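You operate a simulated robot arm through the tools that you are given. There is no shell and no other tool. Be economical: measure what you need, move in short steps, check, and stop when the job is done.

You run a simulated robot arm. Do the job below in one go: nothing can be reset, and whatever is moved stays where it is left.

TASK
Gauge rubber buffers 3 and 2; the taller one goes into the small green tray.
Fine: buffer 3 first, and back to its spot; swing the gauge head aside after each; the shorter one ends in its spot.

Only the result counts: the job must be done as asked and must still hold three seconds after the hand-in. Knocking over, shifting, dropping, spilling or breaking anything else fails it.

THE ROBOT
A 7-joint arm with a two-finger parallel gripper, fixed in place. Base frame: the origin is at the foot of the arm, x ahead of it, y to its left, z up; the work surface is at about z = 80. Lengths are in cm, angles in degrees, forces in N, time in s.
With the tool pointing down near the work surface it reaches from about 46 to 92 cm from the base axis. Its first joint turns from -115.0 to 115.0 degrees. Payload 3.91 kg.
The tool frame sits at the grasp point between the pads (the TCP): z along the fingers, y along the line on which they close. The tips reach 3 cm beyond it. Largest opening 11 cm; finger width 2, thickness 1; the body of the gripper, 4.8 by 11.2 cm, starts 5.5 cm behind the TCP.
Orientation is that of the tool frame in the base frame, as a unit quaternion [w, x, y, z]. With the fingers straight down and closing along the base's y, the tool's x points along the base's -x, its y along +y and its z along -z.

THE INTERFACE
- The arm moves only by the tool apply_moves. Its argument "steps" is a list of rows, each a list of 7 numbers: the turn, a rotation vector about the base's x, y, z in degrees, then the shift along the base's x, y, z in cm, then the opening, from 0 (shut) to 1 (fully open). In form: [[wx, wy, wz, tx, ty, tz, claw], ...]. A call has 1 to 10 rows; each row is the pose to reach, as a shift and turn from the pose commanded when the call began. Rows are played at 5 a second. More than 5 cm and 8.6 degrees between two rows, or a gripper value outside its range, and nothing of the call is played. Where a pose cannot be reached the arm comes as near as it can. A force on the tool above 40 N (or 10 N above the force at the start of the call, whichever is more), or a blocked arm, ends the call early, and 0.2 s more pass. Each finger travels about 15.3 cm/s and halts on what it meets, pressing with about 42 N; the grip force reading is that of the motor and also rises with nothing between the fingers. The clock runs only during rows and for 0.2 s after the last one: add rows that repeat a pose to give the fingers time. It gives the time, the measured TCP pose, the force on the tool (base axes), the opening and the grip force at its end, in the units of the frame above (readings bear some noise).
- Cameras (640 x 400 px; columns grow to the right, rows downward): "scene" is fixed at [40.1, 64.79, 153.76]; the picture's right is [-0.96, -0.28, 0.00], its down [-0.22, 0.76, -0.61] and it looks along [0.17, -0.59, -0.79] (base axes); focal length 346 px, centre (320, 200). "wrist" rides on the gripper at [-3.6, 0, -5.7] in the tool frame; the picture's right is [0.00, -1.00, 0.00], its down [0.97, 0.00, -0.24] and it looks along [0.24, 0.00, 0.97] (tool axes); focal length 218 px, centre (320, 200). There is no depth. A picture from a camera that has moved, and an enlarged one, comes with that camera's place and axes in the base frame and with its lens.
- grab_frame(camera): a new picture of that camera. No time passes.
- move_column(by): slides the trunk up (or, below 0, down) by that many cm; the arm rides with it, the base frame stays. It gives what a move gives, with no picture.
- zoom(camera, box): a new picture of the part [left, top, right, bottom] of that camera's present view, enlarged. No time passes.
- hand_in(): hands the job in; it is judged then, once.

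Work in short steps. Places have to be worked out from the pictures, the camera data and where the tool is seen: move nearer, look again, correct. Check each grasp and each placing, and mend what went wrong. You have 120 turns and 68 pictures in all, those below and enlarged ones among them. Open the gripper and draw the arm clear of the work before you hand the job in, unless the task says otherwise; then end with one line.

The tools are called after "Call:" as name(argument=value, ...) on one line, values as JSON. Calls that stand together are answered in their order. apply_moves: Moves the arm, as the interface text tells. Its arguments: {"type":"object","properties":{"steps":{"type":"array","items":{"type":"array","items":{"type":"number"}}}},"required":["steps"]} The other tools are called the same way: move_column (by) slides the trunk up or down; grab_frame (camera) takes a picture; zoom (camera, box) takes an enlarged picture of a part of a camera's view; hand_in () hands the job in.

At the start:

```text
time: 0.0
tool_pos: [53.66, 11.76, 106.0]
orientation: [0.001, 0.0, 1.0, -0.001]
contact_force: [0.6, 0.8, 0.3]
grip_width: 10.99
grip_force: 0.0
trunk travel left (down, up): [-72.5, 26.5]
```

scene: 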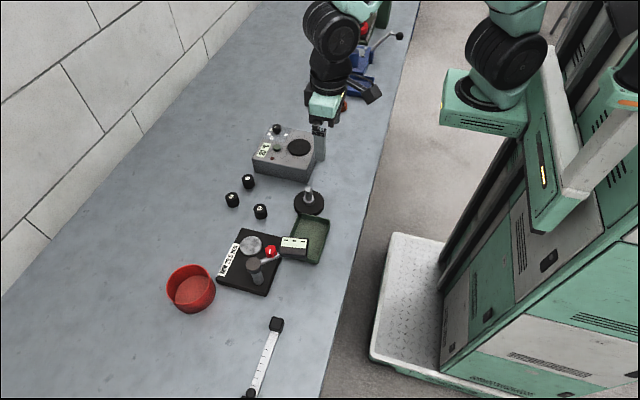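
wrist: 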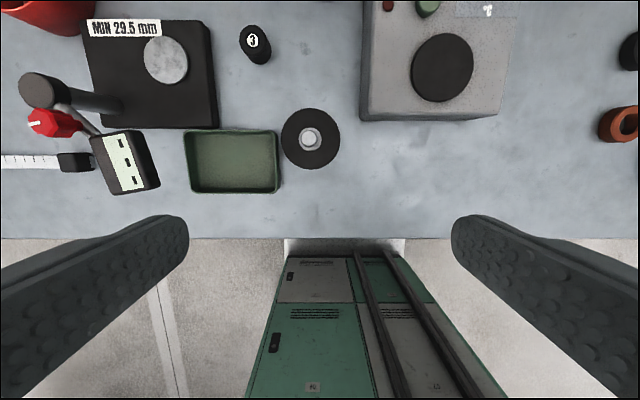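

The scene shows three small black buffers, a gauge with a "MIN 29.5 mm" plate and a green tray. I'll zoom in to read labels and the gauge layout.

Call:
zoom(camera="scene", box=[200, 160, 350, 310])

Call:
zoom(camera="wrist", box=[0, 0, 360, 225])

```text
2.67 times, centred on (275, 235) of scene
camera zoom: at [40.1, 64.79, 153.76], right [-0.96, -0.28, 0.0], down [-0.22, 0.76, -0.61], along [0.17, -0.59, -0.79], focal length 923 px, centre (440, 107)
```

zoom: 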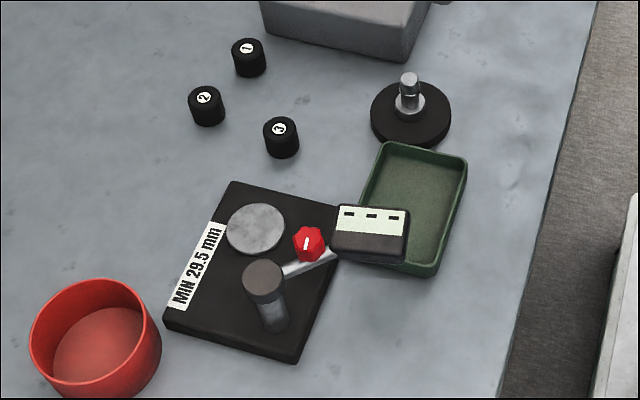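

```text
1.78 times, centred on (180, 112) of wrist
camera zoom: at [57.08, 11.89, 111.78], right [0.0, -1.0, 0.0], down [-0.97, 0.0, 0.24], along [-0.24, 0.0, -0.97], focal length 388 px, centre (569, 356)
```

zoom: 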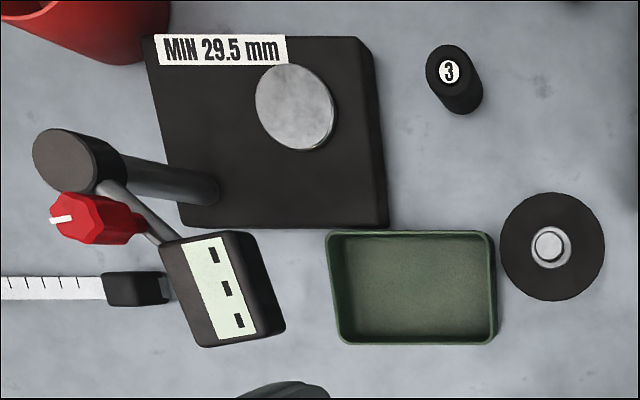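

Estimates: buffer 3 ≈ (69,19), 2 ≈ (77.5,17), anvil ≈ (67,30.3), post ≈ (62,37.5) top z≈91, head ≈ (55.6,30). I'll move above the buffers for a better look.

Call:
apply_moves(steps=[[0, 0, 0, 4, 2, 0, 0.6], [0, 0, 0, 8, 4, 0, 0.6], [0, 0, 0, 12, 6, -2, 0.6], [0, 0, 0, 15, 7, -3, 0.6], [0, 0, 0, 15, 7, -3, 0.6]])

Call:
grab_frame(camera="wrist")

```text
time: 1.2
tool_pos: [68.72, 18.84, 102.91]
orientation: [0.0, 0.0, 1.0, -0.001]
contact_force: [-0.2, -0.1, -0.3]
grip_width: 6.62
grip_force: 0.1
trunk travel left (down, up): [-72.5, 26.5]
```

```text
63 pictures are left
camera wrist: at [72.25, 18.94, 108.62], right [0.0, -1.0, 0.0], down [-0.97, 0.0, 0.24], along [-0.24, 0.0, -0.97], focal length 218 px, centre (320, 200)
```

wrist: 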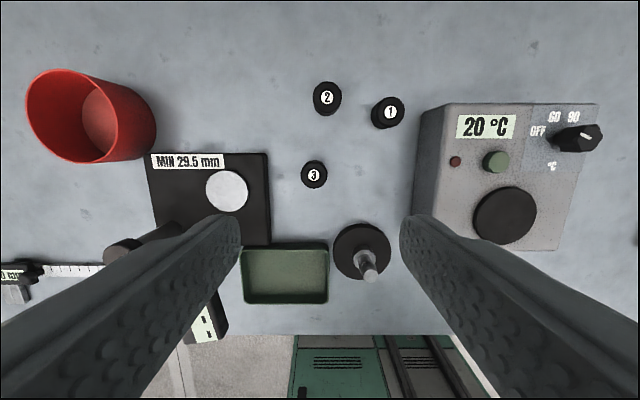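

Buffer 3 ≈ (68.9,19.65), 2 ≈ (77.4,18.2), anvil ≈ (66.9,30.3). Now a closer look at the gauge mechanism.

Call:
zoom(camera="scene", box=[215, 220, 325, 300])

Call:
apply_moves(steps=[[0, 0, 0, -4, 2, 2, 1], [0, 0, 0, -8, 5, 4, 1], [0, 0, 0, -12, 8, 5, 1], [0, 0, 0, -14, 12, 5, 1], [0, 0, 0, -14, 13, 5, 1]])

Call:
grab_frame(camera="wrist")

```text
5.00 times, centred on (270, 260) of scene
camera zoom: at [40.1, 64.79, 153.76], right [-0.96, -0.28, 0.0], down [-0.22, 0.76, -0.61], along [0.17, -0.59, -0.79], focal length 1731 px, centre (570, -100)
```

zoom: 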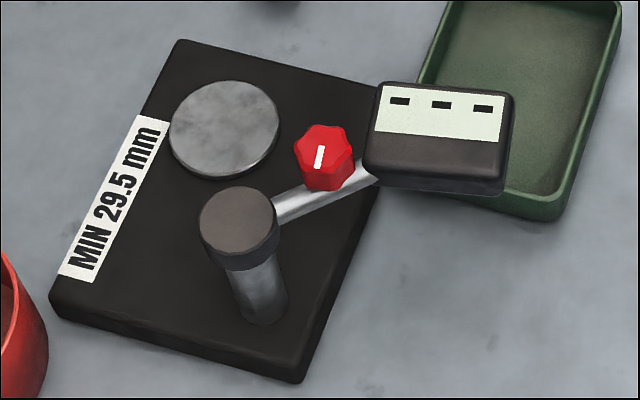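

```text
refused: row 2 steps farther than a row can; nothing moved
```

```text
61 pictures are left
camera wrist: at [72.25, 18.94, 108.62], right [0.0, -1.0, 0.0], down [-0.97, 0.0, 0.24], along [-0.24, 0.0, -0.97], focal length 218 px, centre (320, 200)
```

wrist: 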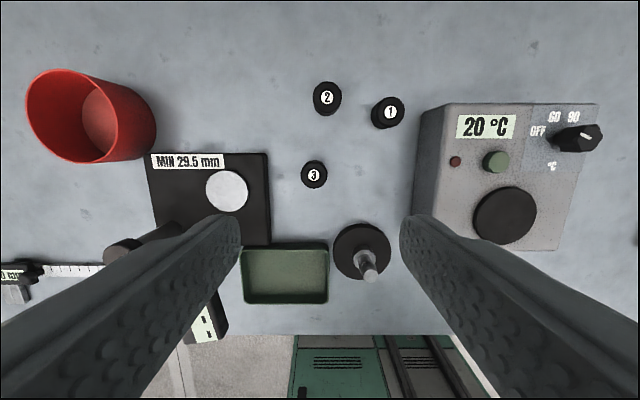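

The gauge head rides on an arm with a red knob, on a post. Next: descend over buffer 3 to z≈91 and verify alignment.

Call:
apply_moves(steps=[[0, 0, 0, 0.3, 0.9, -4, 0.55], [0, 0, 0, 0.3, 0.9, -8, 0.55], [0, 0, 0, 0.3, 0.9, -12, 0.55], [0, 0, 0, 0.3, 0.9, -12, 0.55]])

Call:
grab_frame(camera="wrist")

```text
time: 2.2
tool_pos: [68.88, 19.87, 90.9]
orientation: [0.001, 0.0, 1.0, 0.0]
contact_force: [-0.2, 0.7, 0.4]
grip_width: 6.07
grip_force: 0.0
trunk travel left (down, up): [-72.5, 26.5]
```

```text
60 pictures are left
camera wrist: at [72.39, 19.95, 96.64], right [0.0, -1.0, 0.0], down [-0.97, 0.0, 0.24], along [-0.24, 0.0, -0.97], focal length 218 px, centre (320, 200)
```

wrist: 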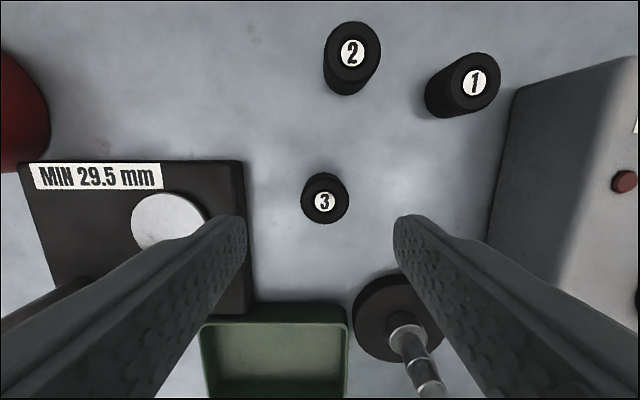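

Alignment is good (buffer 3 ≈ (68.9,19.6)). Descend to z≈83.5 and close.

Call:
apply_moves(steps=[[0, 0, 0, 0, -0.1, -4, 0.5], [0, 0, 0, 0, -0.1, -7.3, 0.5], [0, 0, 0, 0, -0.1, -7.3, 0.5], [0, 0, 0, 0, -0.1, -7.3, 0.1], [0, 0, 0, 0, -0.1, -7.3, 0.1], [0, 0, 0, 0, -0.1, -7.3, 0.1]])

Call:
grab_frame(camera="wrist")

```text
time: 3.6
tool_pos: [68.54, 19.77, 83.42]
orientation: [0.001, 0.0, 1.0, 0.0]
contact_force: [0.6, -0.2, 0.0]
grip_width: 2.94
grip_force: 42.3
trunk travel left (down, up): [-72.5, 26.5]
```

```text
59 pictures are left
camera wrist: at [72.21, 19.86, 89.26], right [0.0, -1.0, 0.0], down [-0.97, 0.0, 0.24], along [-0.24, 0.0, -0.97], focal length 218 px, centre (320, 200)
```

wrist: 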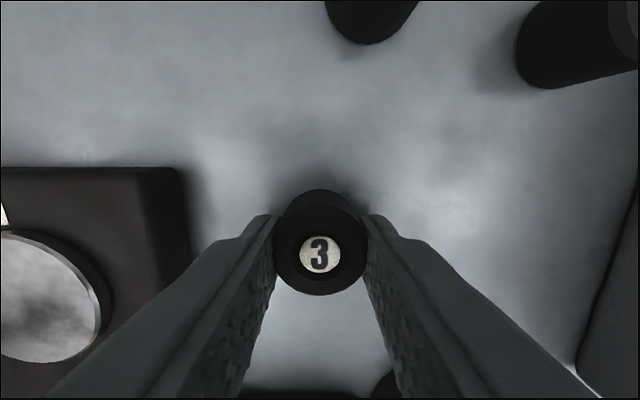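

Buffer 3 is held (width 2.94). Lift and carry over the anvil, keeping high, then check.

Call:
apply_moves(steps=[[0, 0, 0, 0, 0, 4, 0.1], [0, 0, 0, 0, 0, 8, 0.1], [0, 0, 0, -0.6, 3.5, 9, 0.1], [0, 0, 0, -1.4, 7.5, 9, 0.1], [0, 0, 0, -2, 10.7, 9, 0.1], [0, 0, 0, -2, 10.7, 9, 0.1], [0, 0, 0, -2, 10.7, 9, 0.1]])

Call:
grab_frame(camera="wrist")

Call:
zoom(camera="scene", box=[190, 180, 340, 305])

```text
time: 5.2
tool_pos: [66.66, 30.29, 92.5]
orientation: [0.001, 0.0, 1.0, 0.0]
contact_force: [-0.8, -0.2, -0.3]
grip_width: 2.95
grip_force: 42.3
trunk travel left (down, up): [-72.5, 26.5]
```

```text
58 pictures are left
camera wrist: at [70.24, 30.41, 98.26], right [0.0, -1.0, 0.0], down [-0.97, 0.0, 0.24], along [-0.24, 0.0, -0.97], focal length 218 px, centre (320, 200)
```

wrist: 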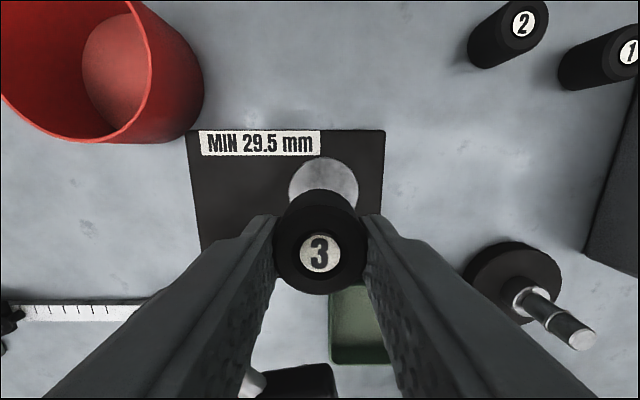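

```text
3.20 times, centred on (265, 242) of scene
camera zoom: at [40.1, 64.79, 153.76], right [-0.96, -0.28, 0.0], down [-0.22, 0.76, -0.61], along [0.17, -0.59, -0.79], focal length 1108 px, centre (496, 64)
```

zoom: 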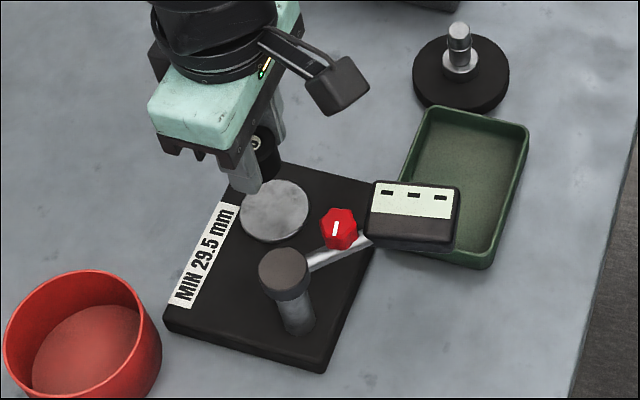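

Nearly centred; correct x by +0.2 and descend to just above the anvil, reading force.

Call:
apply_moves(steps=[[0, 0, 0, 0.2, -0.05, -3, 0.1], [0, 0, 0, 0.2, -0.05, -5.5, 0.1], [0, 0, 0, 0.2, -0.05, -6, 0.1], [0, 0, 0, 0.2, -0.05, -6, 0.1]])

Call:
zoom(camera="scene", box=[215, 220, 325, 300])

```text
time: 6.2
tool_pos: [67.1, 30.29, 86.58]
orientation: [0.001, 0.0, 1.0, 0.0]
contact_force: [-0.6, 0.1, 0.4]
grip_width: 2.96
grip_force: 42.1
trunk travel left (down, up): [-72.5, 26.5]
```

```text
5.00 times, centred on (270, 260) of scene
camera zoom: at [40.1, 64.79, 153.76], right [-0.96, -0.28, 0.0], down [-0.22, 0.76, -0.61], along [0.17, -0.59, -0.79], focal length 1731 px, centre (570, -100)
```

zoom: 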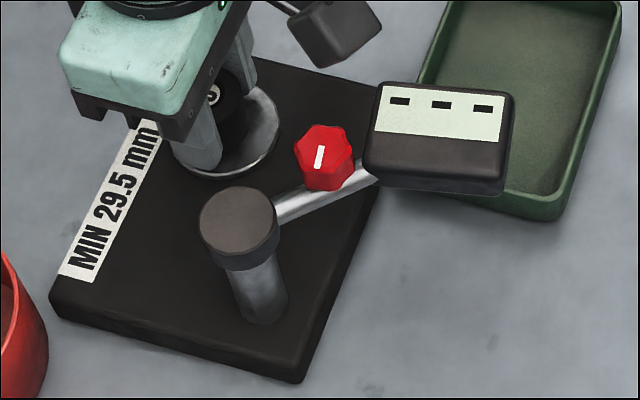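

Not in contact yet. Lower in 0.2–0.3 cm increments, watching the force.

Call:
apply_moves(steps=[[0, 0, 0, 0, 0, -0.2, 0.1], [0, 0, 0, 0, 0, -0.4, 0.1]])

Call:
apply_moves(steps=[[0, 0, 0, 0, 0, -0.15, 0.1], [0, 0, 0, 0, 0, -0.3, 0.1]])

```text
time: 6.8
tool_pos: [66.98, 30.32, 86.31]
orientation: [0.001, 0.0, 1.0, 0.0]
contact_force: [-1.1, -1.5, 6.5]
grip_width: 2.94
grip_force: 42.3
trunk travel left (down, up): [-72.5, 26.5]
```

```text
time: 7.4
tool_pos: [66.99, 30.36, 86.26]
orientation: [0.003, 0.0, 1.0, 0.001]
contact_force: [-0.1, -1.2, 24.7]
grip_width: 2.79
grip_force: 41.7
trunk travel left (down, up): [-72.5, 26.5]
```

Contact confirmed (anvil about 2.8 cm above table). Relieve the press, open slightly, and lift off.

Call:
apply_moves(steps=[[0, 0, 0, 0, 0, 0.25, 0.1], [0, 0, 0, 0, 0, 0.25, 0.1], [0, 0, 0, 0, 0, 0.25, 0.35], [0, 0, 0, 0, 0, 0.25, 0.45], [0, 0, 0, 0, 0, 0.25, 0.45], [0, 0, 0, 0, 0, 4, 0.45], [0, 0, 0, 0, 0, 8, 0.45], [0, 0, 0, 0, 0, 12, 0.45], [0, 0, 0, 0, 0, 12, 0.45]])

Call:
grab_frame(camera="wrist")

```text
time: 9.4
tool_pos: [66.84, 30.31, 97.98]
orientation: [0.0, -0.001, 1.0, -0.001]
contact_force: [-0.3, -1.0, 0.5]
grip_width: 4.95
grip_force: 0.0
trunk travel left (down, up): [-72.5, 26.5]
```

```text
55 pictures are left
camera wrist: at [70.34, 30.43, 103.75], right [0.0, -1.0, 0.0], down [-0.97, 0.0, 0.24], along [-0.24, 0.0, -0.97], focal length 218 px, centre (320, 200)
```

wrist: 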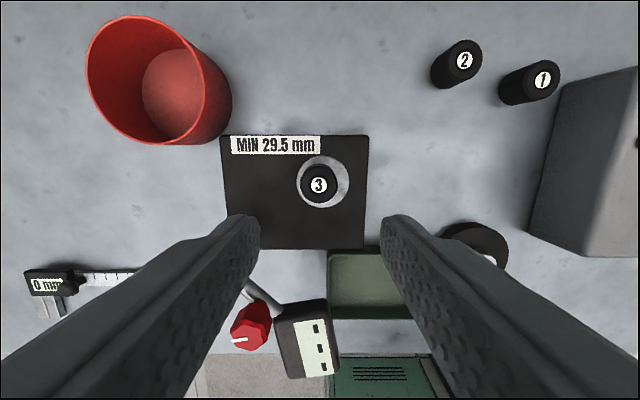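

Buffer 3 stands on the anvil. I'll swing the head via the red knob, straddling it with fingers closing along base x. First rotate the tool +90° and move above the knob (high).

Call:
apply_moves(steps=[[0, 0, 8, -0.8, 0.4, 1, 0.45], [0, 0, 16, -1.6, 0.8, 2, 0.45], [0, 0, 24, -2.4, 1.2, 3, 0.45], [0, 0, 32, -3.2, 1.6, 4, 0.45], [0, 0, 40, -4, 2, 4, 0.45], [0, 0, 45, -4.5, 2, 4, 0.45]])

Call:
apply_moves(steps=[[0, 0, 8, -0.8, 0.4, 0, 0.45], [0, 0, 16, -1.6, 0.8, 0, 0.45], [0, 0, 24, -2.4, 1.2, 0, 0.45], [0, 0, 32, -3.2, 1.6, 0, 0.45], [0, 0, 40, -3.4, 2, 0, 0.45], [0, 0, 45, -3.4, 2, 0, 0.45], [0, 0, 45, -3.4, 2, 0, 0.45]])

Call:
grab_frame(camera="wrist")

```text
time: 10.8
tool_pos: [62.49, 32.29, 102.12]
orientation: [0.001, -0.384, 0.923, 0.0]
contact_force: [0.8, -0.2, 0.6]
grip_width: 4.97
grip_force: 0.0
trunk travel left (down, up): [-72.5, 26.5]
```

```text
time: 12.4
tool_pos: [59.11, 34.15, 102.04]
orientation: [-0.001, 0.708, -0.706, -0.001]
contact_force: [0.0, -0.2, 0.6]
grip_width: 4.97
grip_force: 0.0
trunk travel left (down, up): [-72.5, 26.5]
```

```text
54 pictures are left
camera wrist: at [59.02, 37.89, 107.76], right [1.0, 0.0, 0.0], down [0.0, -0.97, 0.24], along [0.0, -0.24, -0.97], focal length 218 px, centre (320, 200)
```

wrist: 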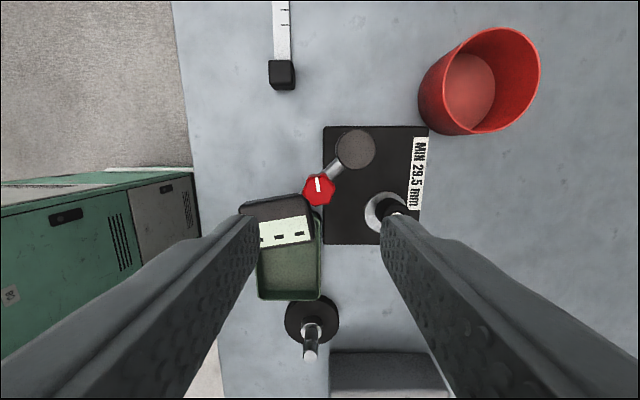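

Knob top refined to ≈ (58.95,35.0,92.1), post axis ≈ (61.65,37.7). Descend to just above the knob with the fingers about 3.5 cm apart and check.

Call:
apply_moves(steps=[[0, 0, 0, -0.1, 0.65, -3, 0.34], [0, 0, 0, -0.1, 0.65, -6, 0.34], [0, 0, 0, -0.1, 0.65, -6.2, 0.34]])

Call:
grab_frame(camera="wrist")

Call:
zoom(camera="scene", box=[215, 220, 325, 300])

```text
time: 13.2
tool_pos: [59.12, 34.98, 95.9]
orientation: [0.001, -0.707, 0.707, 0.0]
contact_force: [-1.0, -0.5, -1.2]
grip_width: 3.74
grip_force: 0.0
trunk travel left (down, up): [-72.5, 26.5]
```

```text
53 pictures are left
camera wrist: at [58.98, 38.69, 101.62], right [1.0, 0.0, 0.0], down [0.0, -0.97, 0.24], along [0.0, -0.24, -0.97], focal length 218 px, centre (320, 200)
```

wrist: 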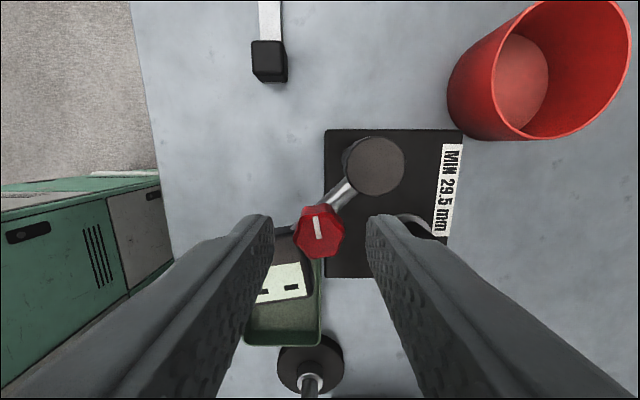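

```text
5.00 times, centred on (270, 260) of scene
camera zoom: at [40.1, 64.79, 153.76], right [-0.96, -0.28, 0.0], down [-0.22, 0.76, -0.61], along [0.17, -0.59, -0.79], focal length 1731 px, centre (570, -100)
```

zoom: 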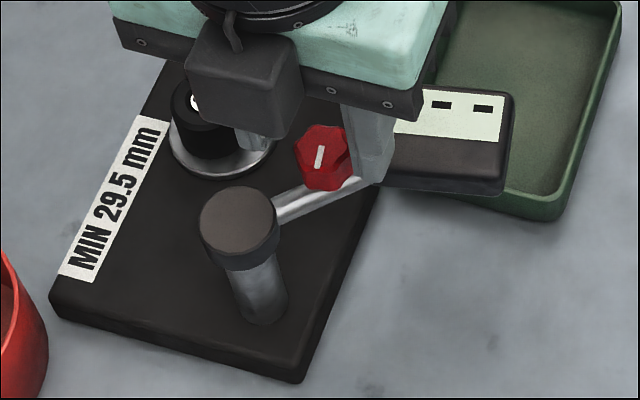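

Knob sits between the fingers. Lower 1.9 cm to straddle it.

Call:
apply_moves(steps=[[0, 0, 0, -0.1, -0.1, -1, 0.34], [0, 0, 0, -0.1, -0.1, -1.9, 0.34], [0, 0, 0, -0.1, -0.1, -1.9, 0.34]])

Call:
zoom(camera="wrist", box=[200, 100, 460, 270])

```text
time: 14.0
tool_pos: [59.04, 34.87, 93.88]
orientation: [0.0, -0.707, 0.707, 0.0]
contact_force: [0.1, 0.6, 0.3]
grip_width: 3.76
grip_force: 0.0
trunk travel left (down, up): [-72.5, 26.5]
```

```text
2.35 times, centred on (330, 185) of wrist
camera zoom: at [58.86, 38.53, 99.67], right [1.0, 0.0, 0.0], down [0.0, -0.97, 0.24], along [0.0, -0.24, -0.97], focal length 514 px, centre (296, 235)
```

zoom: 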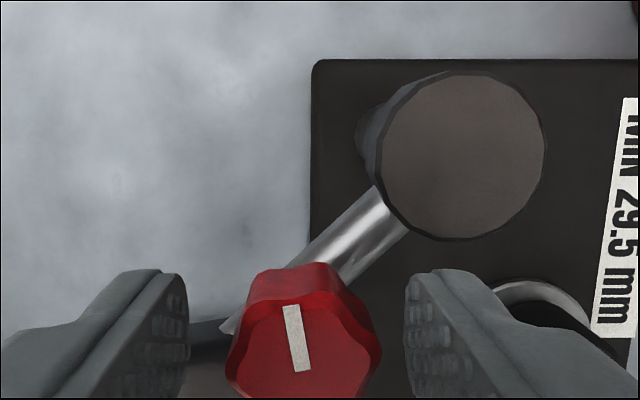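

Fingers straddle the knob cleanly. Swing it along its arc about 60° and check.

Call:
apply_moves(steps=[[0, 0, 0, 0.5, 0, 0, 0.34], [0, 0, 0, 1.05, -0.3, 0, 0.34], [0, 0, 0, 1.6, -0.6, 0, 0.34], [0, 0, 0, 2.25, -0.85, 0, 0.34], [0, 0, 0, 2.9, -0.95, 0, 0.34], [0, 0, 0, 3.55, -0.95, 0, 0.34], [0, 0, 0, 4.2, -0.85, 0, 0.34]])

Call:
grab_frame(camera="wrist")

Call:
zoom(camera="scene", box=[215, 220, 325, 300])

```text
time: 15.6
tool_pos: [63.12, 33.97, 94.0]
orientation: [-0.002, 0.707, -0.707, -0.001]
contact_force: [-0.4, -0.4, -0.5]
grip_width: 3.76
grip_force: 0.2
trunk travel left (down, up): [-72.5, 26.5]
```

```text
50 pictures are left
camera wrist: at [63.07, 37.64, 99.69], right [1.0, 0.0, 0.0], down [0.0, -0.97, 0.24], along [0.0, -0.24, -0.97], focal length 218 px, centre (320, 200)
```

wrist: 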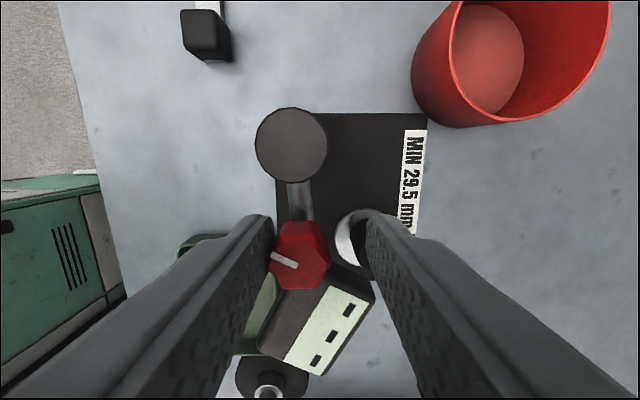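

```text
5.00 times, centred on (270, 260) of scene
camera zoom: at [40.1, 64.79, 153.76], right [-0.96, -0.28, 0.0], down [-0.22, 0.76, -0.61], along [0.17, -0.59, -0.79], focal length 1731 px, centre (570, -100)
```

zoom: 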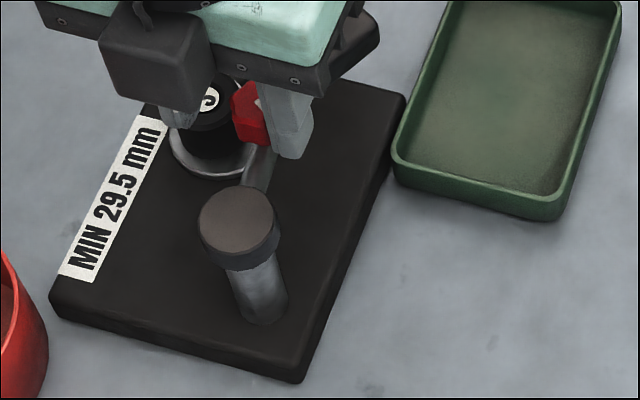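

The head swings freely, about 25° short of the anvil. Continue in small steps.

Call:
apply_moves(steps=[[0, 0, 0, 0.5, 0.1, 0, 0.34], [0, 0, 0, 0.9, 0.3, 0, 0.34], [0, 0, 0, 1.25, 0.5, 0, 0.34], [0, 0, 0, 1.25, 0.5, 0, 0.34]])

Call:
grab_frame(camera="wrist")

```text
time: 16.6
tool_pos: [64.4, 34.41, 93.95]
orientation: [-0.001, 0.708, -0.706, 0.0]
contact_force: [-1.4, -0.3, -0.2]
grip_width: 3.77
grip_force: 0.2
trunk travel left (down, up): [-72.5, 26.5]
```

```text
48 pictures are left
camera wrist: at [64.31, 38.14, 99.68], right [1.0, 0.0, 0.0], down [0.0, -0.97, 0.24], along [0.0, -0.24, -0.97], focal length 218 px, centre (320, 200)
```

wrist: 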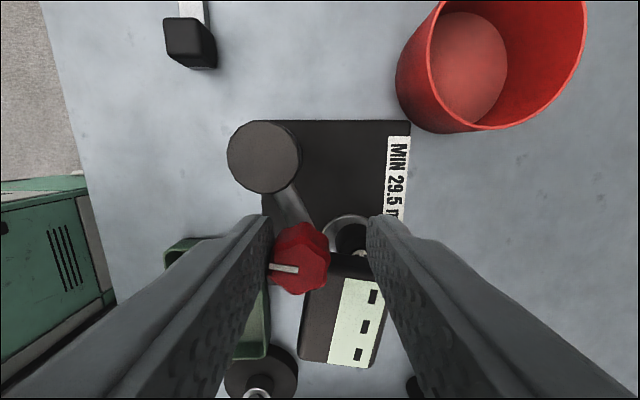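

Now roughly 10–15° short. Nudge further.

Call:
apply_moves(steps=[[0, 0, 0, 0.2, 0.1, 0, 0.34], [0, 0, 0, 0.4, 0.25, 0, 0.34], [0, 0, 0, 0.4, 0.25, 0, 0.34]])

Call:
grab_frame(camera="wrist")

Call:
zoom(camera="scene", box=[215, 200, 325, 280])

```text
time: 17.4
tool_pos: [64.71, 34.67, 93.89]
orientation: [0.001, -0.707, 0.707, 0.0]
contact_force: [1.1, -0.1, 0.1]
grip_width: 3.77
grip_force: 0.0
trunk travel left (down, up): [-72.5, 26.5]
```

```text
47 pictures are left
camera wrist: at [64.68, 38.41, 99.72], right [1.0, 0.0, 0.0], down [0.0, -0.97, 0.24], along [0.0, -0.24, -0.97], focal length 218 px, centre (320, 200)
```

wrist: 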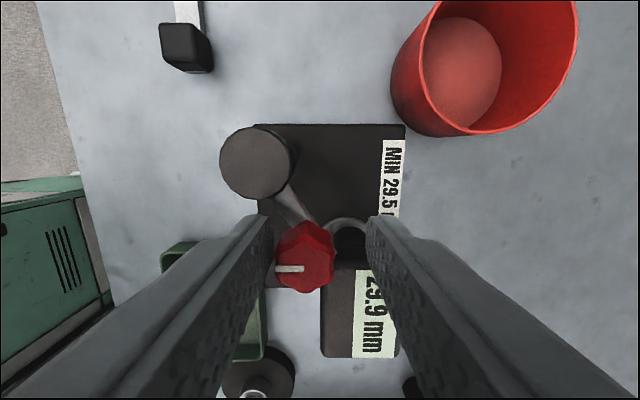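

```text
5.00 times, centred on (270, 240) of scene
camera zoom: at [40.1, 64.79, 153.76], right [-0.96, -0.28, 0.0], down [-0.22, 0.76, -0.61], along [0.17, -0.59, -0.79], focal length 1731 px, centre (570, 0)
```

zoom: 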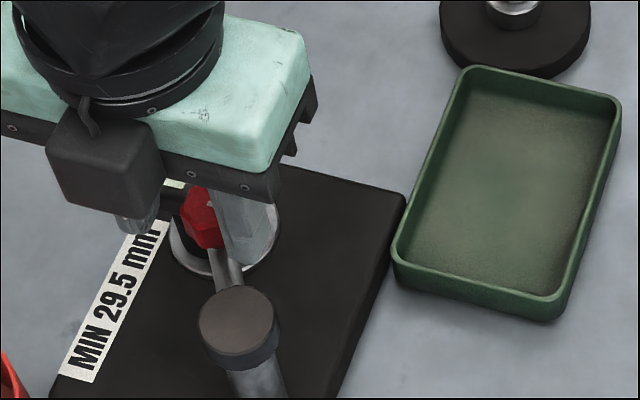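

A reading appears. Zoom in on the display.

Call:
zoom(camera="wrist", box=[310, 240, 430, 370])

```text
3.08 times, centred on (370, 305) of wrist
camera zoom: at [64.68, 38.41, 99.72], right [1.0, 0.0, 0.0], down [0.0, -0.97, 0.24], along [0.0, -0.24, -0.97], focal length 672 px, centre (166, -123)
```

zoom: 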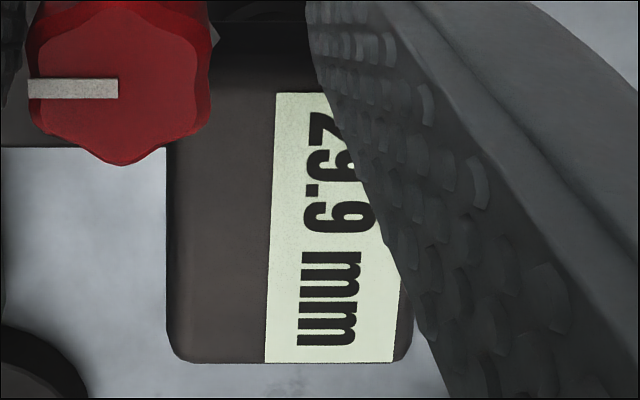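

Reads like 29.9 mm but the finger hides part; lift straight up and read it unobstructed.

Call:
apply_moves(steps=[[0, 0, 0, -0.4, 0, 0, 0.34], [0, 0, 0, -0.4, 0, 4, 0.34], [0, 0, 0, -0.4, 0, 8, 0.8], [0, 0, 0, -0.4, 0, 8, 0.8]])

Call:
zoom(camera="wrist", box=[220, 120, 420, 320])

```text
time: 18.4
tool_pos: [64.16, 34.67, 102.09]
orientation: [0.0, -0.707, 0.707, 0.0]
contact_force: [1.1, -0.3, 0.7]
grip_width: 8.8
grip_force: 0.1
trunk travel left (down, up): [-72.5, 26.5]
```

```text
2.00 times, centred on (320, 220) of wrist
camera zoom: at [64.12, 38.27, 107.86], right [1.0, 0.0, 0.0], down [0.0, -0.97, 0.24], along [0.0, -0.24, -0.97], focal length 436 px, centre (320, 160)
```

zoom: 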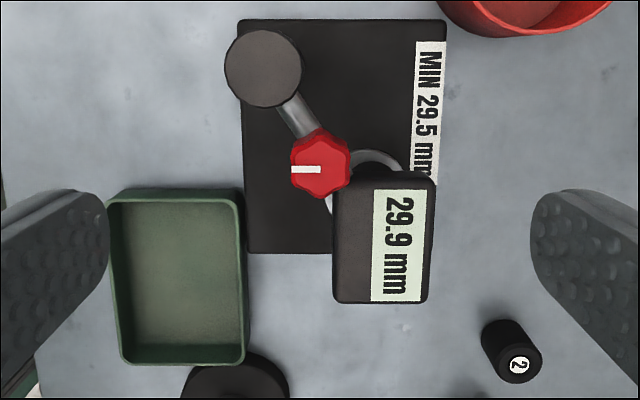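

Buffer 3 = 29.9 mm. Go back down over the knob (now ≈ (64.1,34.2)) to straddle it.

Call:
apply_moves(steps=[[0, 0, 0, 0, -0.3, -2, 0.34], [0, 0, 0, 0, -0.3, -2, 0.34], [0, 0, 0, 0, -0.3, -5, 0.34], [0, 0, 0, 0, -0.3, -8, 0.34], [0, 0, 0, 0, -0.3, -8, 0.34]])

Call:
apply_moves(steps=[[0, 0, 0, -0.8, -0.1, 0, 0.34], [0, 0, 0, -1.5, -0.25, 0, 0.34], [0, 0, 0, -2.1, -0.35, 0, 0.34], [0, 0, 0, -3.1, -0.55, 0, 0.34], [0, 0, 0, -4.1, -0.5, 0, 0.34], [0, 0, 0, -5.1, -0.2, 0, 0.34], [0, 0, 0, -6.0, 0.35, 0, 0.34], [0, 0, 0, -6.5, 0.85, 0, 0.34], [0, 0, 0, -6.5, 0.85, 0, 0.34]])

Call:
grab_frame(camera="wrist")

```text
time: 19.6
tool_pos: [64.24, 34.34, 93.89]
orientation: [-0.001, 0.707, -0.707, 0.0]
contact_force: [-0.5, -0.3, -0.1]
grip_width: 3.74
grip_force: 0.0
trunk travel left (down, up): [-72.5, 26.5]
```

```text
time: 21.6
tool_pos: [58.04, 35.08, 93.9]
orientation: [-0.001, 0.707, -0.707, 0.001]
contact_force: [9.5, -4.3, 0.0]
grip_width: 4.25
grip_force: 5.6
trunk travel left (down, up): [-72.5, 26.5]
```

```text
43 pictures are left
camera wrist: at [57.96, 38.83, 99.69], right [1.0, 0.0, 0.0], down [0.0, -0.97, 0.24], along [0.0, -0.24, -0.97], focal length 218 px, centre (320, 200)
```

wrist: 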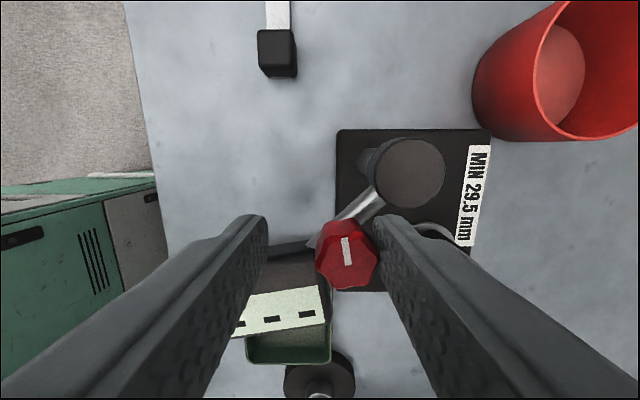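

End stop reached (original aside position). Back off, lift, and rotate back to yaw 0 while moving above the anvil.

Call:
apply_moves(steps=[[0, 0, 0, 0.7, -0.2, 0, 0.34], [0, 0, 0, 0.7, -0.2, 3, 0.34], [0, 0, 0, 0.7, -0.2, 7, 0.34], [0, 0, -8, 1.5, -0.8, 8, 0.5], [0, 0, -16, 2.3, -1.5, 8, 0.5], [0, 0, -24, 3.1, -2, 8, 0.5], [0, 0, -32, 4, -2.5, 8, 0.5], [0, 0, -40, 5, -3, 8, 0.5], [0, 0, -45, 6, -3.5, 8, 0.5]])

Call:
apply_moves(steps=[[0, 0, -8, 0.6, -0.3, 0, 0.5], [0, 0, -16, 1.2, -0.5, 0, 0.5], [0, 0, -24, 1.8, -0.8, 0, 0.5], [0, 0, -32, 2.4, -1, 0, 0.5], [0, 0, -40, 3.0, -1.3, 0, 0.5], [0, 0, -45, 3.0, -1.3, 0, 0.5], [0, 0, -45, 3.0, -1.3, -2, 0.5]])

Call:
grab_frame(camera="wrist")

```text
time: 23.6
tool_pos: [63.94, 31.61, 101.91]
orientation: [0.001, -0.382, 0.924, -0.001]
contact_force: [0.0, 0.0, 0.1]
grip_width: 5.5
grip_force: 0.1
trunk travel left (down, up): [-72.5, 26.5]
```

```text
time: 25.2
tool_pos: [66.96, 30.65, 99.94]
orientation: [0.001, 0.0, 1.0, -0.001]
contact_force: [-0.8, 0.0, -0.8]
grip_width: 5.48
grip_force: 0.1
trunk travel left (down, up): [-72.5, 26.5]
```

```text
42 pictures are left
camera wrist: at [70.33, 30.61, 105.69], right [0.0, -1.0, 0.0], down [-0.97, 0.0, 0.24], along [-0.24, 0.0, -0.97], focal length 218 px, centre (320, 200)
```

wrist: 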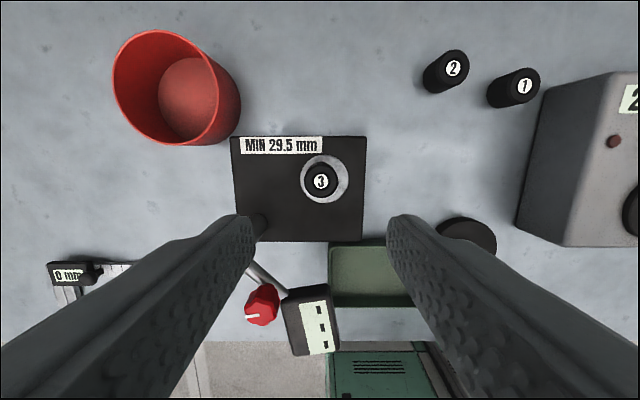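

Buffer 3 unchanged on the anvil. Descend and grasp it.

Call:
apply_moves(steps=[[0, 0, 0, 0.05, -0.2, -4.5, 0.5], [0, 0, 0, 0.05, -0.2, -9, 0.5], [0, 0, 0, 0.05, -0.2, -12, 0.5], [0, 0, 0, 0.05, -0.2, -13.4, 0.5], [0, 0, 0, 0.05, -0.2, -13.4, 0.5], [0, 0, 0, 0.05, -0.2, -13.4, 0.1], [0, 0, 0, 0.05, -0.2, -13.4, 0.1], [0, 0, 0, 0.05, -0.2, -13.4, 0.1]])

Call:
grab_frame(camera="wrist")

```text
time: 27.0
tool_pos: [66.99, 30.46, 86.5]
orientation: [0.001, 0.0, 1.0, -0.001]
contact_force: [0.0, 0.3, 0.3]
grip_width: 2.95
grip_force: 41.9
trunk travel left (down, up): [-72.5, 26.5]
```

```text
41 pictures are left
camera wrist: at [70.44, 30.5, 92.34], right [0.0, -1.0, 0.0], down [-0.97, 0.0, 0.24], along [-0.24, 0.0, -0.97], focal length 218 px, centre (320, 200)
```

wrist: 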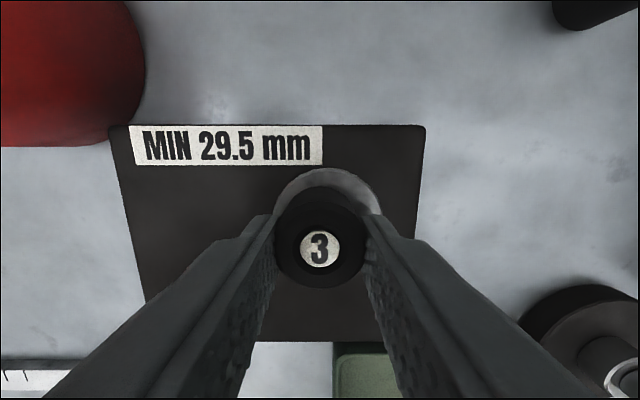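

Held again. Carry back to buffer 3's spot, stopping about 0.7 cm above the table.

Call:
apply_moves(steps=[[0, 0, 0, 0, 0, 3, 0.1], [0, 0, 0, 0, 0, 6, 0.1], [0, 0, 0, 0.5, -3.5, 6, 0.1], [0, 0, 0, 1.1, -7, 6, 0.1], [0, 0, 0, 1.75, -10.65, 6, 0.1], [0, 0, 0, 1.75, -10.65, 2, 0.1], [0, 0, 0, 1.75, -10.65, -1, 0.1], [0, 0, 0, 1.75, -10.65, -2.5, 0.1], [0, 0, 0, 1.75, -10.65, -2.5, 0.1]])

Call:
apply_moves(steps=[[0, 0, 0, 0, 0, -0.2, 0.1], [0, 0, 0, 0, 0, -0.4, 0.1]])

```text
time: 29.0
tool_pos: [68.62, 19.64, 84.07]
orientation: [0.0, 0.0, 1.0, -0.001]
contact_force: [-0.4, -0.3, -0.6]
grip_width: 2.94
grip_force: 41.8
trunk travel left (down, up): [-72.5, 26.5]
```

```text
time: 29.6
tool_pos: [68.76, 19.67, 83.8]
orientation: [0.001, 0.0, 1.0, 0.0]
contact_force: [-1.1, 0.6, 7.4]
grip_width: 2.96
grip_force: 41.8
trunk travel left (down, up): [-72.5, 26.5]
```

Contact with the table. Release, lift, and move above buffer 2.

Call:
apply_moves(steps=[[0, 0, 0, 0, 0, 0, 0.3], [0, 0, 0, 0, 0, 0, 0.5], [0, 0, 0, 0, 0, 0, 0.5], [0, 0, 0, 0, 0, 4, 0.5], [0, 0, 0, 0, 0, 8, 0.5], [0, 0, 0, 4, -0.8, 9, 0.5], [0, 0, 0, 8.5, -1.5, 9, 0.5], [0, 0, 0, 8.5, -1.5, 9, 0.5]])

Call:
grab_frame(camera="wrist")

Call:
zoom(camera="scene", box=[200, 160, 350, 310])

```text
time: 31.4
tool_pos: [77.16, 18.17, 92.62]
orientation: [0.002, 0.0, 1.0, -0.001]
contact_force: [-0.6, 0.5, -0.6]
grip_width: 5.52
grip_force: 0.0
trunk travel left (down, up): [-72.5, 26.5]
```

```text
40 pictures are left
camera wrist: at [80.69, 18.24, 98.33], right [0.0, -1.0, 0.0], down [-0.97, 0.0, 0.24], along [-0.24, 0.0, -0.97], focal length 218 px, centre (320, 200)
```

wrist: 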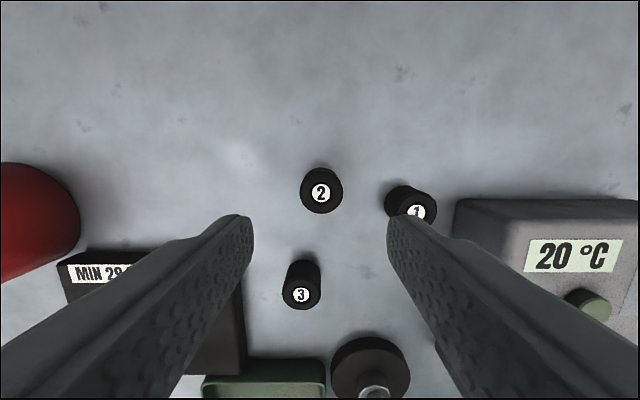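

```text
2.67 times, centred on (275, 235) of scene
camera zoom: at [40.1, 64.79, 153.76], right [-0.96, -0.28, 0.0], down [-0.22, 0.76, -0.61], along [0.17, -0.59, -0.79], focal length 923 px, centre (440, 107)
```

zoom: 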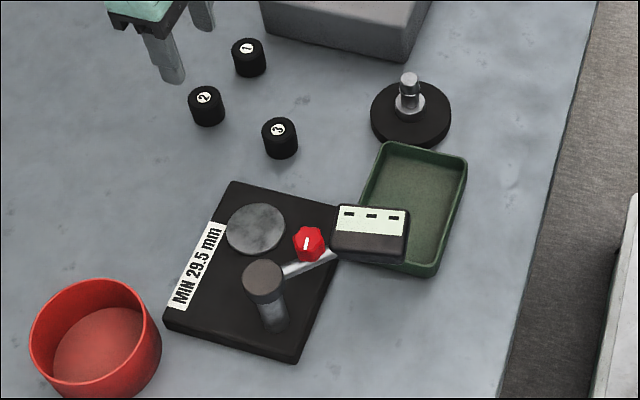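

Buffer 3 is back exactly on its spot. Buffer 2 ≈ (77.4,18.2); descend with +0.2 x and grasp.

Call:
apply_moves(steps=[[0, 0, 0, 0.2, 0, -4, 0.5], [0, 0, 0, 0.2, 0, -8, 0.5], [0, 0, 0, 0.2, 0, -8.9, 0.5], [0, 0, 0, 0.2, 0, -8.9, 0.5], [0, 0, 0, 0.2, 0, -8.9, 0.1], [0, 0, 0, 0.2, 0, -8.9, 0.1], [0, 0, 0, 0.2, 0, -8.9, 0.1]])

Call:
grab_frame(camera="wrist")

```text
time: 33.0
tool_pos: [77.35, 18.08, 83.83]
orientation: [0.001, -0.001, 1.0, 0.0]
contact_force: [-0.2, 0.3, -0.1]
grip_width: 2.92
grip_force: 41.7
trunk travel left (down, up): [-72.5, 26.5]
```

```text
38 pictures are left
camera wrist: at [80.82, 18.15, 89.5], right [0.0, -1.0, 0.0], down [-0.97, 0.0, 0.24], along [-0.24, 0.0, -0.97], focal length 218 px, centre (320, 200)
```

wrist: 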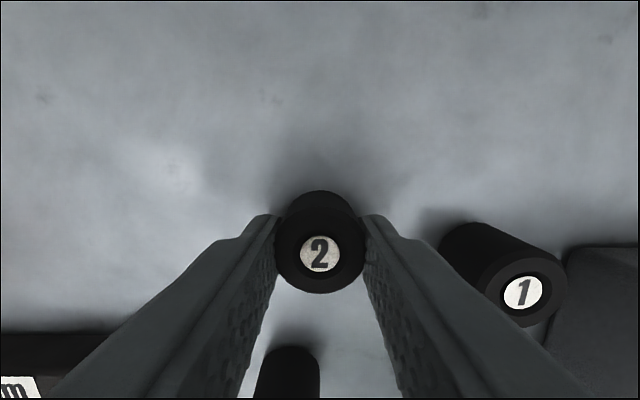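

Buffer 2 held. Carry to above the anvil and lower to near contact.

Call:
apply_moves(steps=[[0, 0, 0, 0, 0, 4.5, 0.1], [0, 0, 0, 0, 0, 9, 0.1], [0, 0, 0, -3.5, 3, 9, 0.1], [0, 0, 0, -7, 6, 9, 0.1], [0, 0, 0, -10.35, 9, 9, 0.1], [0, 0, 0, -10.35, 11.95, 9, 0.1], [0, 0, 0, -10.35, 11.95, 6, 0.1], [0, 0, 0, -10.35, 11.95, 3.6, 0.1], [0, 0, 0, -10.35, 11.95, 3.3, 0.1], [0, 0, 0, -10.35, 11.95, 3.3, 0.1]])

Call:
apply_moves(steps=[[0, 0, 0, 0, 0, -0.15, 0.1], [0, 0, 0, 0, 0, -0.3, 0.1]])

```text
time: 35.2
tool_pos: [67.0, 30.11, 86.96]
orientation: [0.001, 0.0, 1.0, 0.0]
contact_force: [-0.2, 0.0, 0.3]
grip_width: 2.94
grip_force: 41.9
trunk travel left (down, up): [-72.5, 26.5]
```

```text
time: 35.8
tool_pos: [67.08, 30.06, 86.67]
orientation: [0.001, 0.0, 1.0, 0.0]
contact_force: [-0.4, 0.0, -0.3]
grip_width: 2.93
grip_force: 42.0
trunk travel left (down, up): [-72.5, 26.5]
```

Call:
apply_moves(steps=[[0, 0, 0, 0, 0, -0.15, 0.1], [0, 0, 0, 0, 0, -0.25, 0.1]])

```text
time: 36.4
tool_pos: [67.15, 30.17, 86.55]
orientation: [0.001, 0.001, 1.0, 0.0]
contact_force: [-0.2, -1.3, 5.0]
grip_width: 2.92
grip_force: 41.3
trunk travel left (down, up): [-72.5, 26.5]
```

Contact on the anvil. Release, lift, and look.

Call:
apply_moves(steps=[[0, 0, 0, 0, 0, 0, 0.3], [0, 0, 0, 0, 0, 0, 0.45], [0, 0, 0, 0, 0, 0, 0.45], [0, 0, 0, 0, 0, 4, 0.45], [0, 0, 0, 0, 0, 8, 0.45], [0, 0, 0, 0, 0, 12, 0.45], [0, 0, 0, 0, 0, 12, 0.45]])

Call:
grab_frame(camera="wrist")

```text
time: 38.0
tool_pos: [67.01, 29.91, 98.4]
orientation: [0.001, 0.001, 1.0, -0.001]
contact_force: [0.5, 0.3, -0.7]
grip_width: 4.93
grip_force: 0.0
trunk travel left (down, up): [-72.5, 26.5]
```

```text
37 pictures are left
camera wrist: at [70.51, 30.08, 104.12], right [0.0, -1.0, 0.0], down [-0.97, 0.0, 0.24], along [-0.24, 0.0, -0.97], focal length 218 px, centre (320, 200)
```

wrist: 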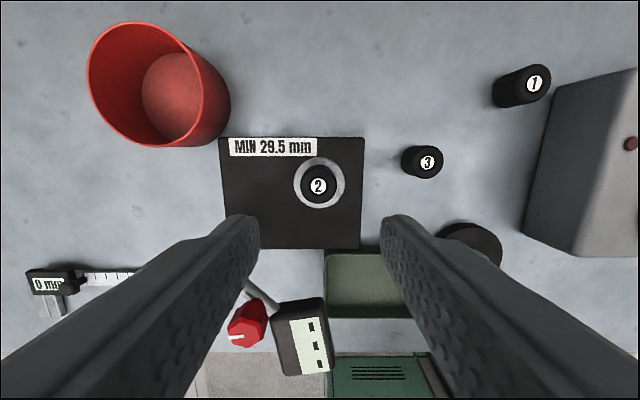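

Buffer 2 stands on the anvil. Repeat the swing: rotate +90° and go above the knob.

Call:
apply_moves(steps=[[0, 0, 8, -0.8, 0.5, 1, 0.45], [0, 0, 16, -1.6, 1, 2, 0.45], [0, 0, 24, -2.4, 1.5, 3, 0.45], [0, 0, 32, -3.2, 2, 4, 0.45], [0, 0, 40, -4, 2.4, 4, 0.45], [0, 0, 45, -4.5, 2.4, 4, 0.45]])

Call:
apply_moves(steps=[[0, 0, 8, -0.8, 0.5, 0, 0.34], [0, 0, 16, -1.6, 1, 0, 0.34], [0, 0, 24, -2.4, 1.5, 0, 0.34], [0, 0, 32, -3.2, 2, 0, 0.34], [0, 0, 40, -3.5, 2.4, 0, 0.34], [0, 0, 45, -3.5, 2.4, 0, 0.34], [0, 0, 45, -3.5, 2.4, -3, 0.34], [0, 0, 45, -3.5, 2.4, -6, 0.34], [0, 0, 45, -3.5, 2.4, -6, 0.34]])

Call:
grab_frame(camera="wrist")

```text
time: 39.4
tool_pos: [62.51, 32.4, 102.44]
orientation: [0.001, -0.383, 0.924, 0.0]
contact_force: [0.1, 0.7, 0.1]
grip_width: 4.94
grip_force: 0.1
trunk travel left (down, up): [-72.5, 26.5]
```

```text
time: 41.4
tool_pos: [59.17, 34.75, 96.62]
orientation: [-0.001, 0.708, -0.707, 0.0]
contact_force: [-0.2, -0.8, 0.1]
grip_width: 3.76
grip_force: 0.0
trunk travel left (down, up): [-72.5, 26.5]
```

```text
36 pictures are left
camera wrist: at [59.0, 38.5, 102.35], right [1.0, 0.0, 0.0], down [0.0, -0.97, 0.24], along [0.0, -0.24, -0.97], focal length 218 px, centre (320, 200)
```

wrist: 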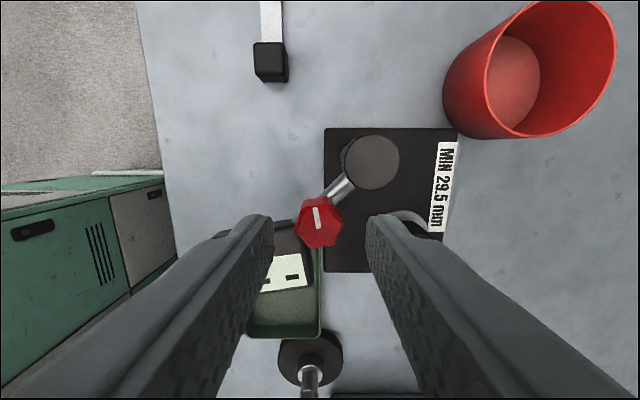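

Same geometry as before. Descend and repeat the swing.

Call:
apply_moves(steps=[[0, 0, 0, -0.1, 0.1, -1.5, 0.34], [0, 0, 0, -0.1, 0.1, -2.7, 0.34], [0, 0, 0, -0.1, 0.1, -2.7, 0.34]])

Call:
apply_moves(steps=[[0, 0, 0, 0.5, 0, 0, 0.34], [0, 0, 0, 1.05, -0.3, 0, 0.34], [0, 0, 0, 1.6, -0.6, 0, 0.34], [0, 0, 0, 2.25, -0.85, 0, 0.34], [0, 0, 0, 2.9, -0.95, 0, 0.34], [0, 0, 0, 3.55, -0.95, 0, 0.34], [0, 0, 0, 4.2, -0.85, 0, 0.34]])

Call:
apply_moves(steps=[[0, 0, 0, 0.5, 0.1, 0, 0.34], [0, 0, 0, 0.9, 0.3, 0, 0.34], [0, 0, 0, 1.25, 0.5, 0, 0.34], [0, 0, 0, 1.45, 0.6, 0, 0.34], [0, 0, 0, 1.65, 0.75, 0, 0.34], [0, 0, 0, 1.65, 0.75, 0, 0.34]])

Call:
grab_frame(camera="wrist")

```text
time: 42.2
tool_pos: [58.93, 34.9, 93.93]
orientation: [-0.001, -0.707, 0.707, 0.0]
contact_force: [0.1, -0.6, -0.4]
grip_width: 3.74
grip_force: 0.1
trunk travel left (down, up): [-72.5, 26.5]
```

```text
time: 43.8
tool_pos: [63.29, 34.27, 93.74]
orientation: [0.002, -0.707, 0.707, 0.001]
contact_force: [-1.1, -0.3, -0.6]
grip_width: 3.79
grip_force: 0.1
trunk travel left (down, up): [-72.5, 26.5]
```

```text
time: 45.2
tool_pos: [64.79, 34.96, 93.71]
orientation: [0.001, -0.707, 0.707, -0.001]
contact_force: [0.8, -0.6, 0.3]
grip_width: 3.72
grip_force: 0.1
trunk travel left (down, up): [-72.5, 26.5]
```

```text
35 pictures are left
camera wrist: at [64.7, 38.53, 99.51], right [1.0, 0.0, 0.0], down [0.0, -0.97, 0.24], along [0.0, -0.24, -0.97], focal length 218 px, centre (320, 200)
```

wrist: 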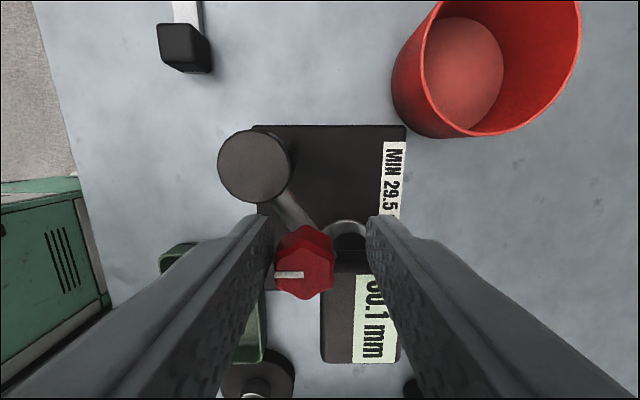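

The display looks like 30.1 mm; lift to confirm.

Call:
apply_moves(steps=[[0, 0, 0, -0.5, 0, 0, 0.34], [0, 0, 0, -0.5, -0.2, 4, 0.34], [0, 0, 0, -0.5, -0.2, 8, 0.8], [0, 0, 0, -0.5, -0.2, 8, 0.8]])

Call:
zoom(camera="wrist", box=[220, 120, 420, 320])

```text
time: 46.2
tool_pos: [64.23, 34.66, 101.72]
orientation: [-0.001, 0.707, -0.707, 0.0]
contact_force: [0.1, -0.2, 0.1]
grip_width: 8.79
grip_force: 0.0
trunk travel left (down, up): [-72.5, 26.5]
```

```text
2.00 times, centred on (320, 220) of wrist
camera zoom: at [64.17, 38.38, 107.52], right [1.0, 0.0, 0.0], down [0.0, -0.97, 0.24], along [0.0, -0.24, -0.97], focal length 436 px, centre (320, 160)
```

zoom: 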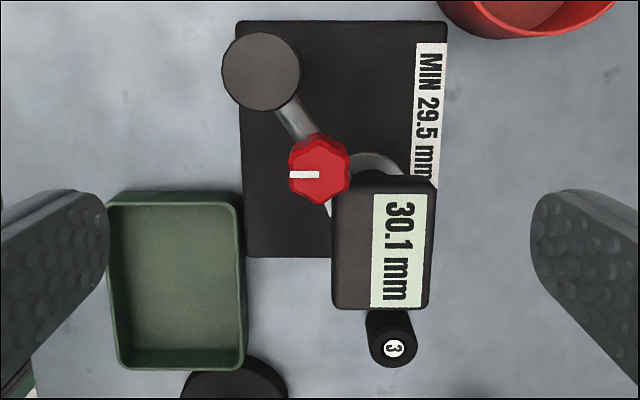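

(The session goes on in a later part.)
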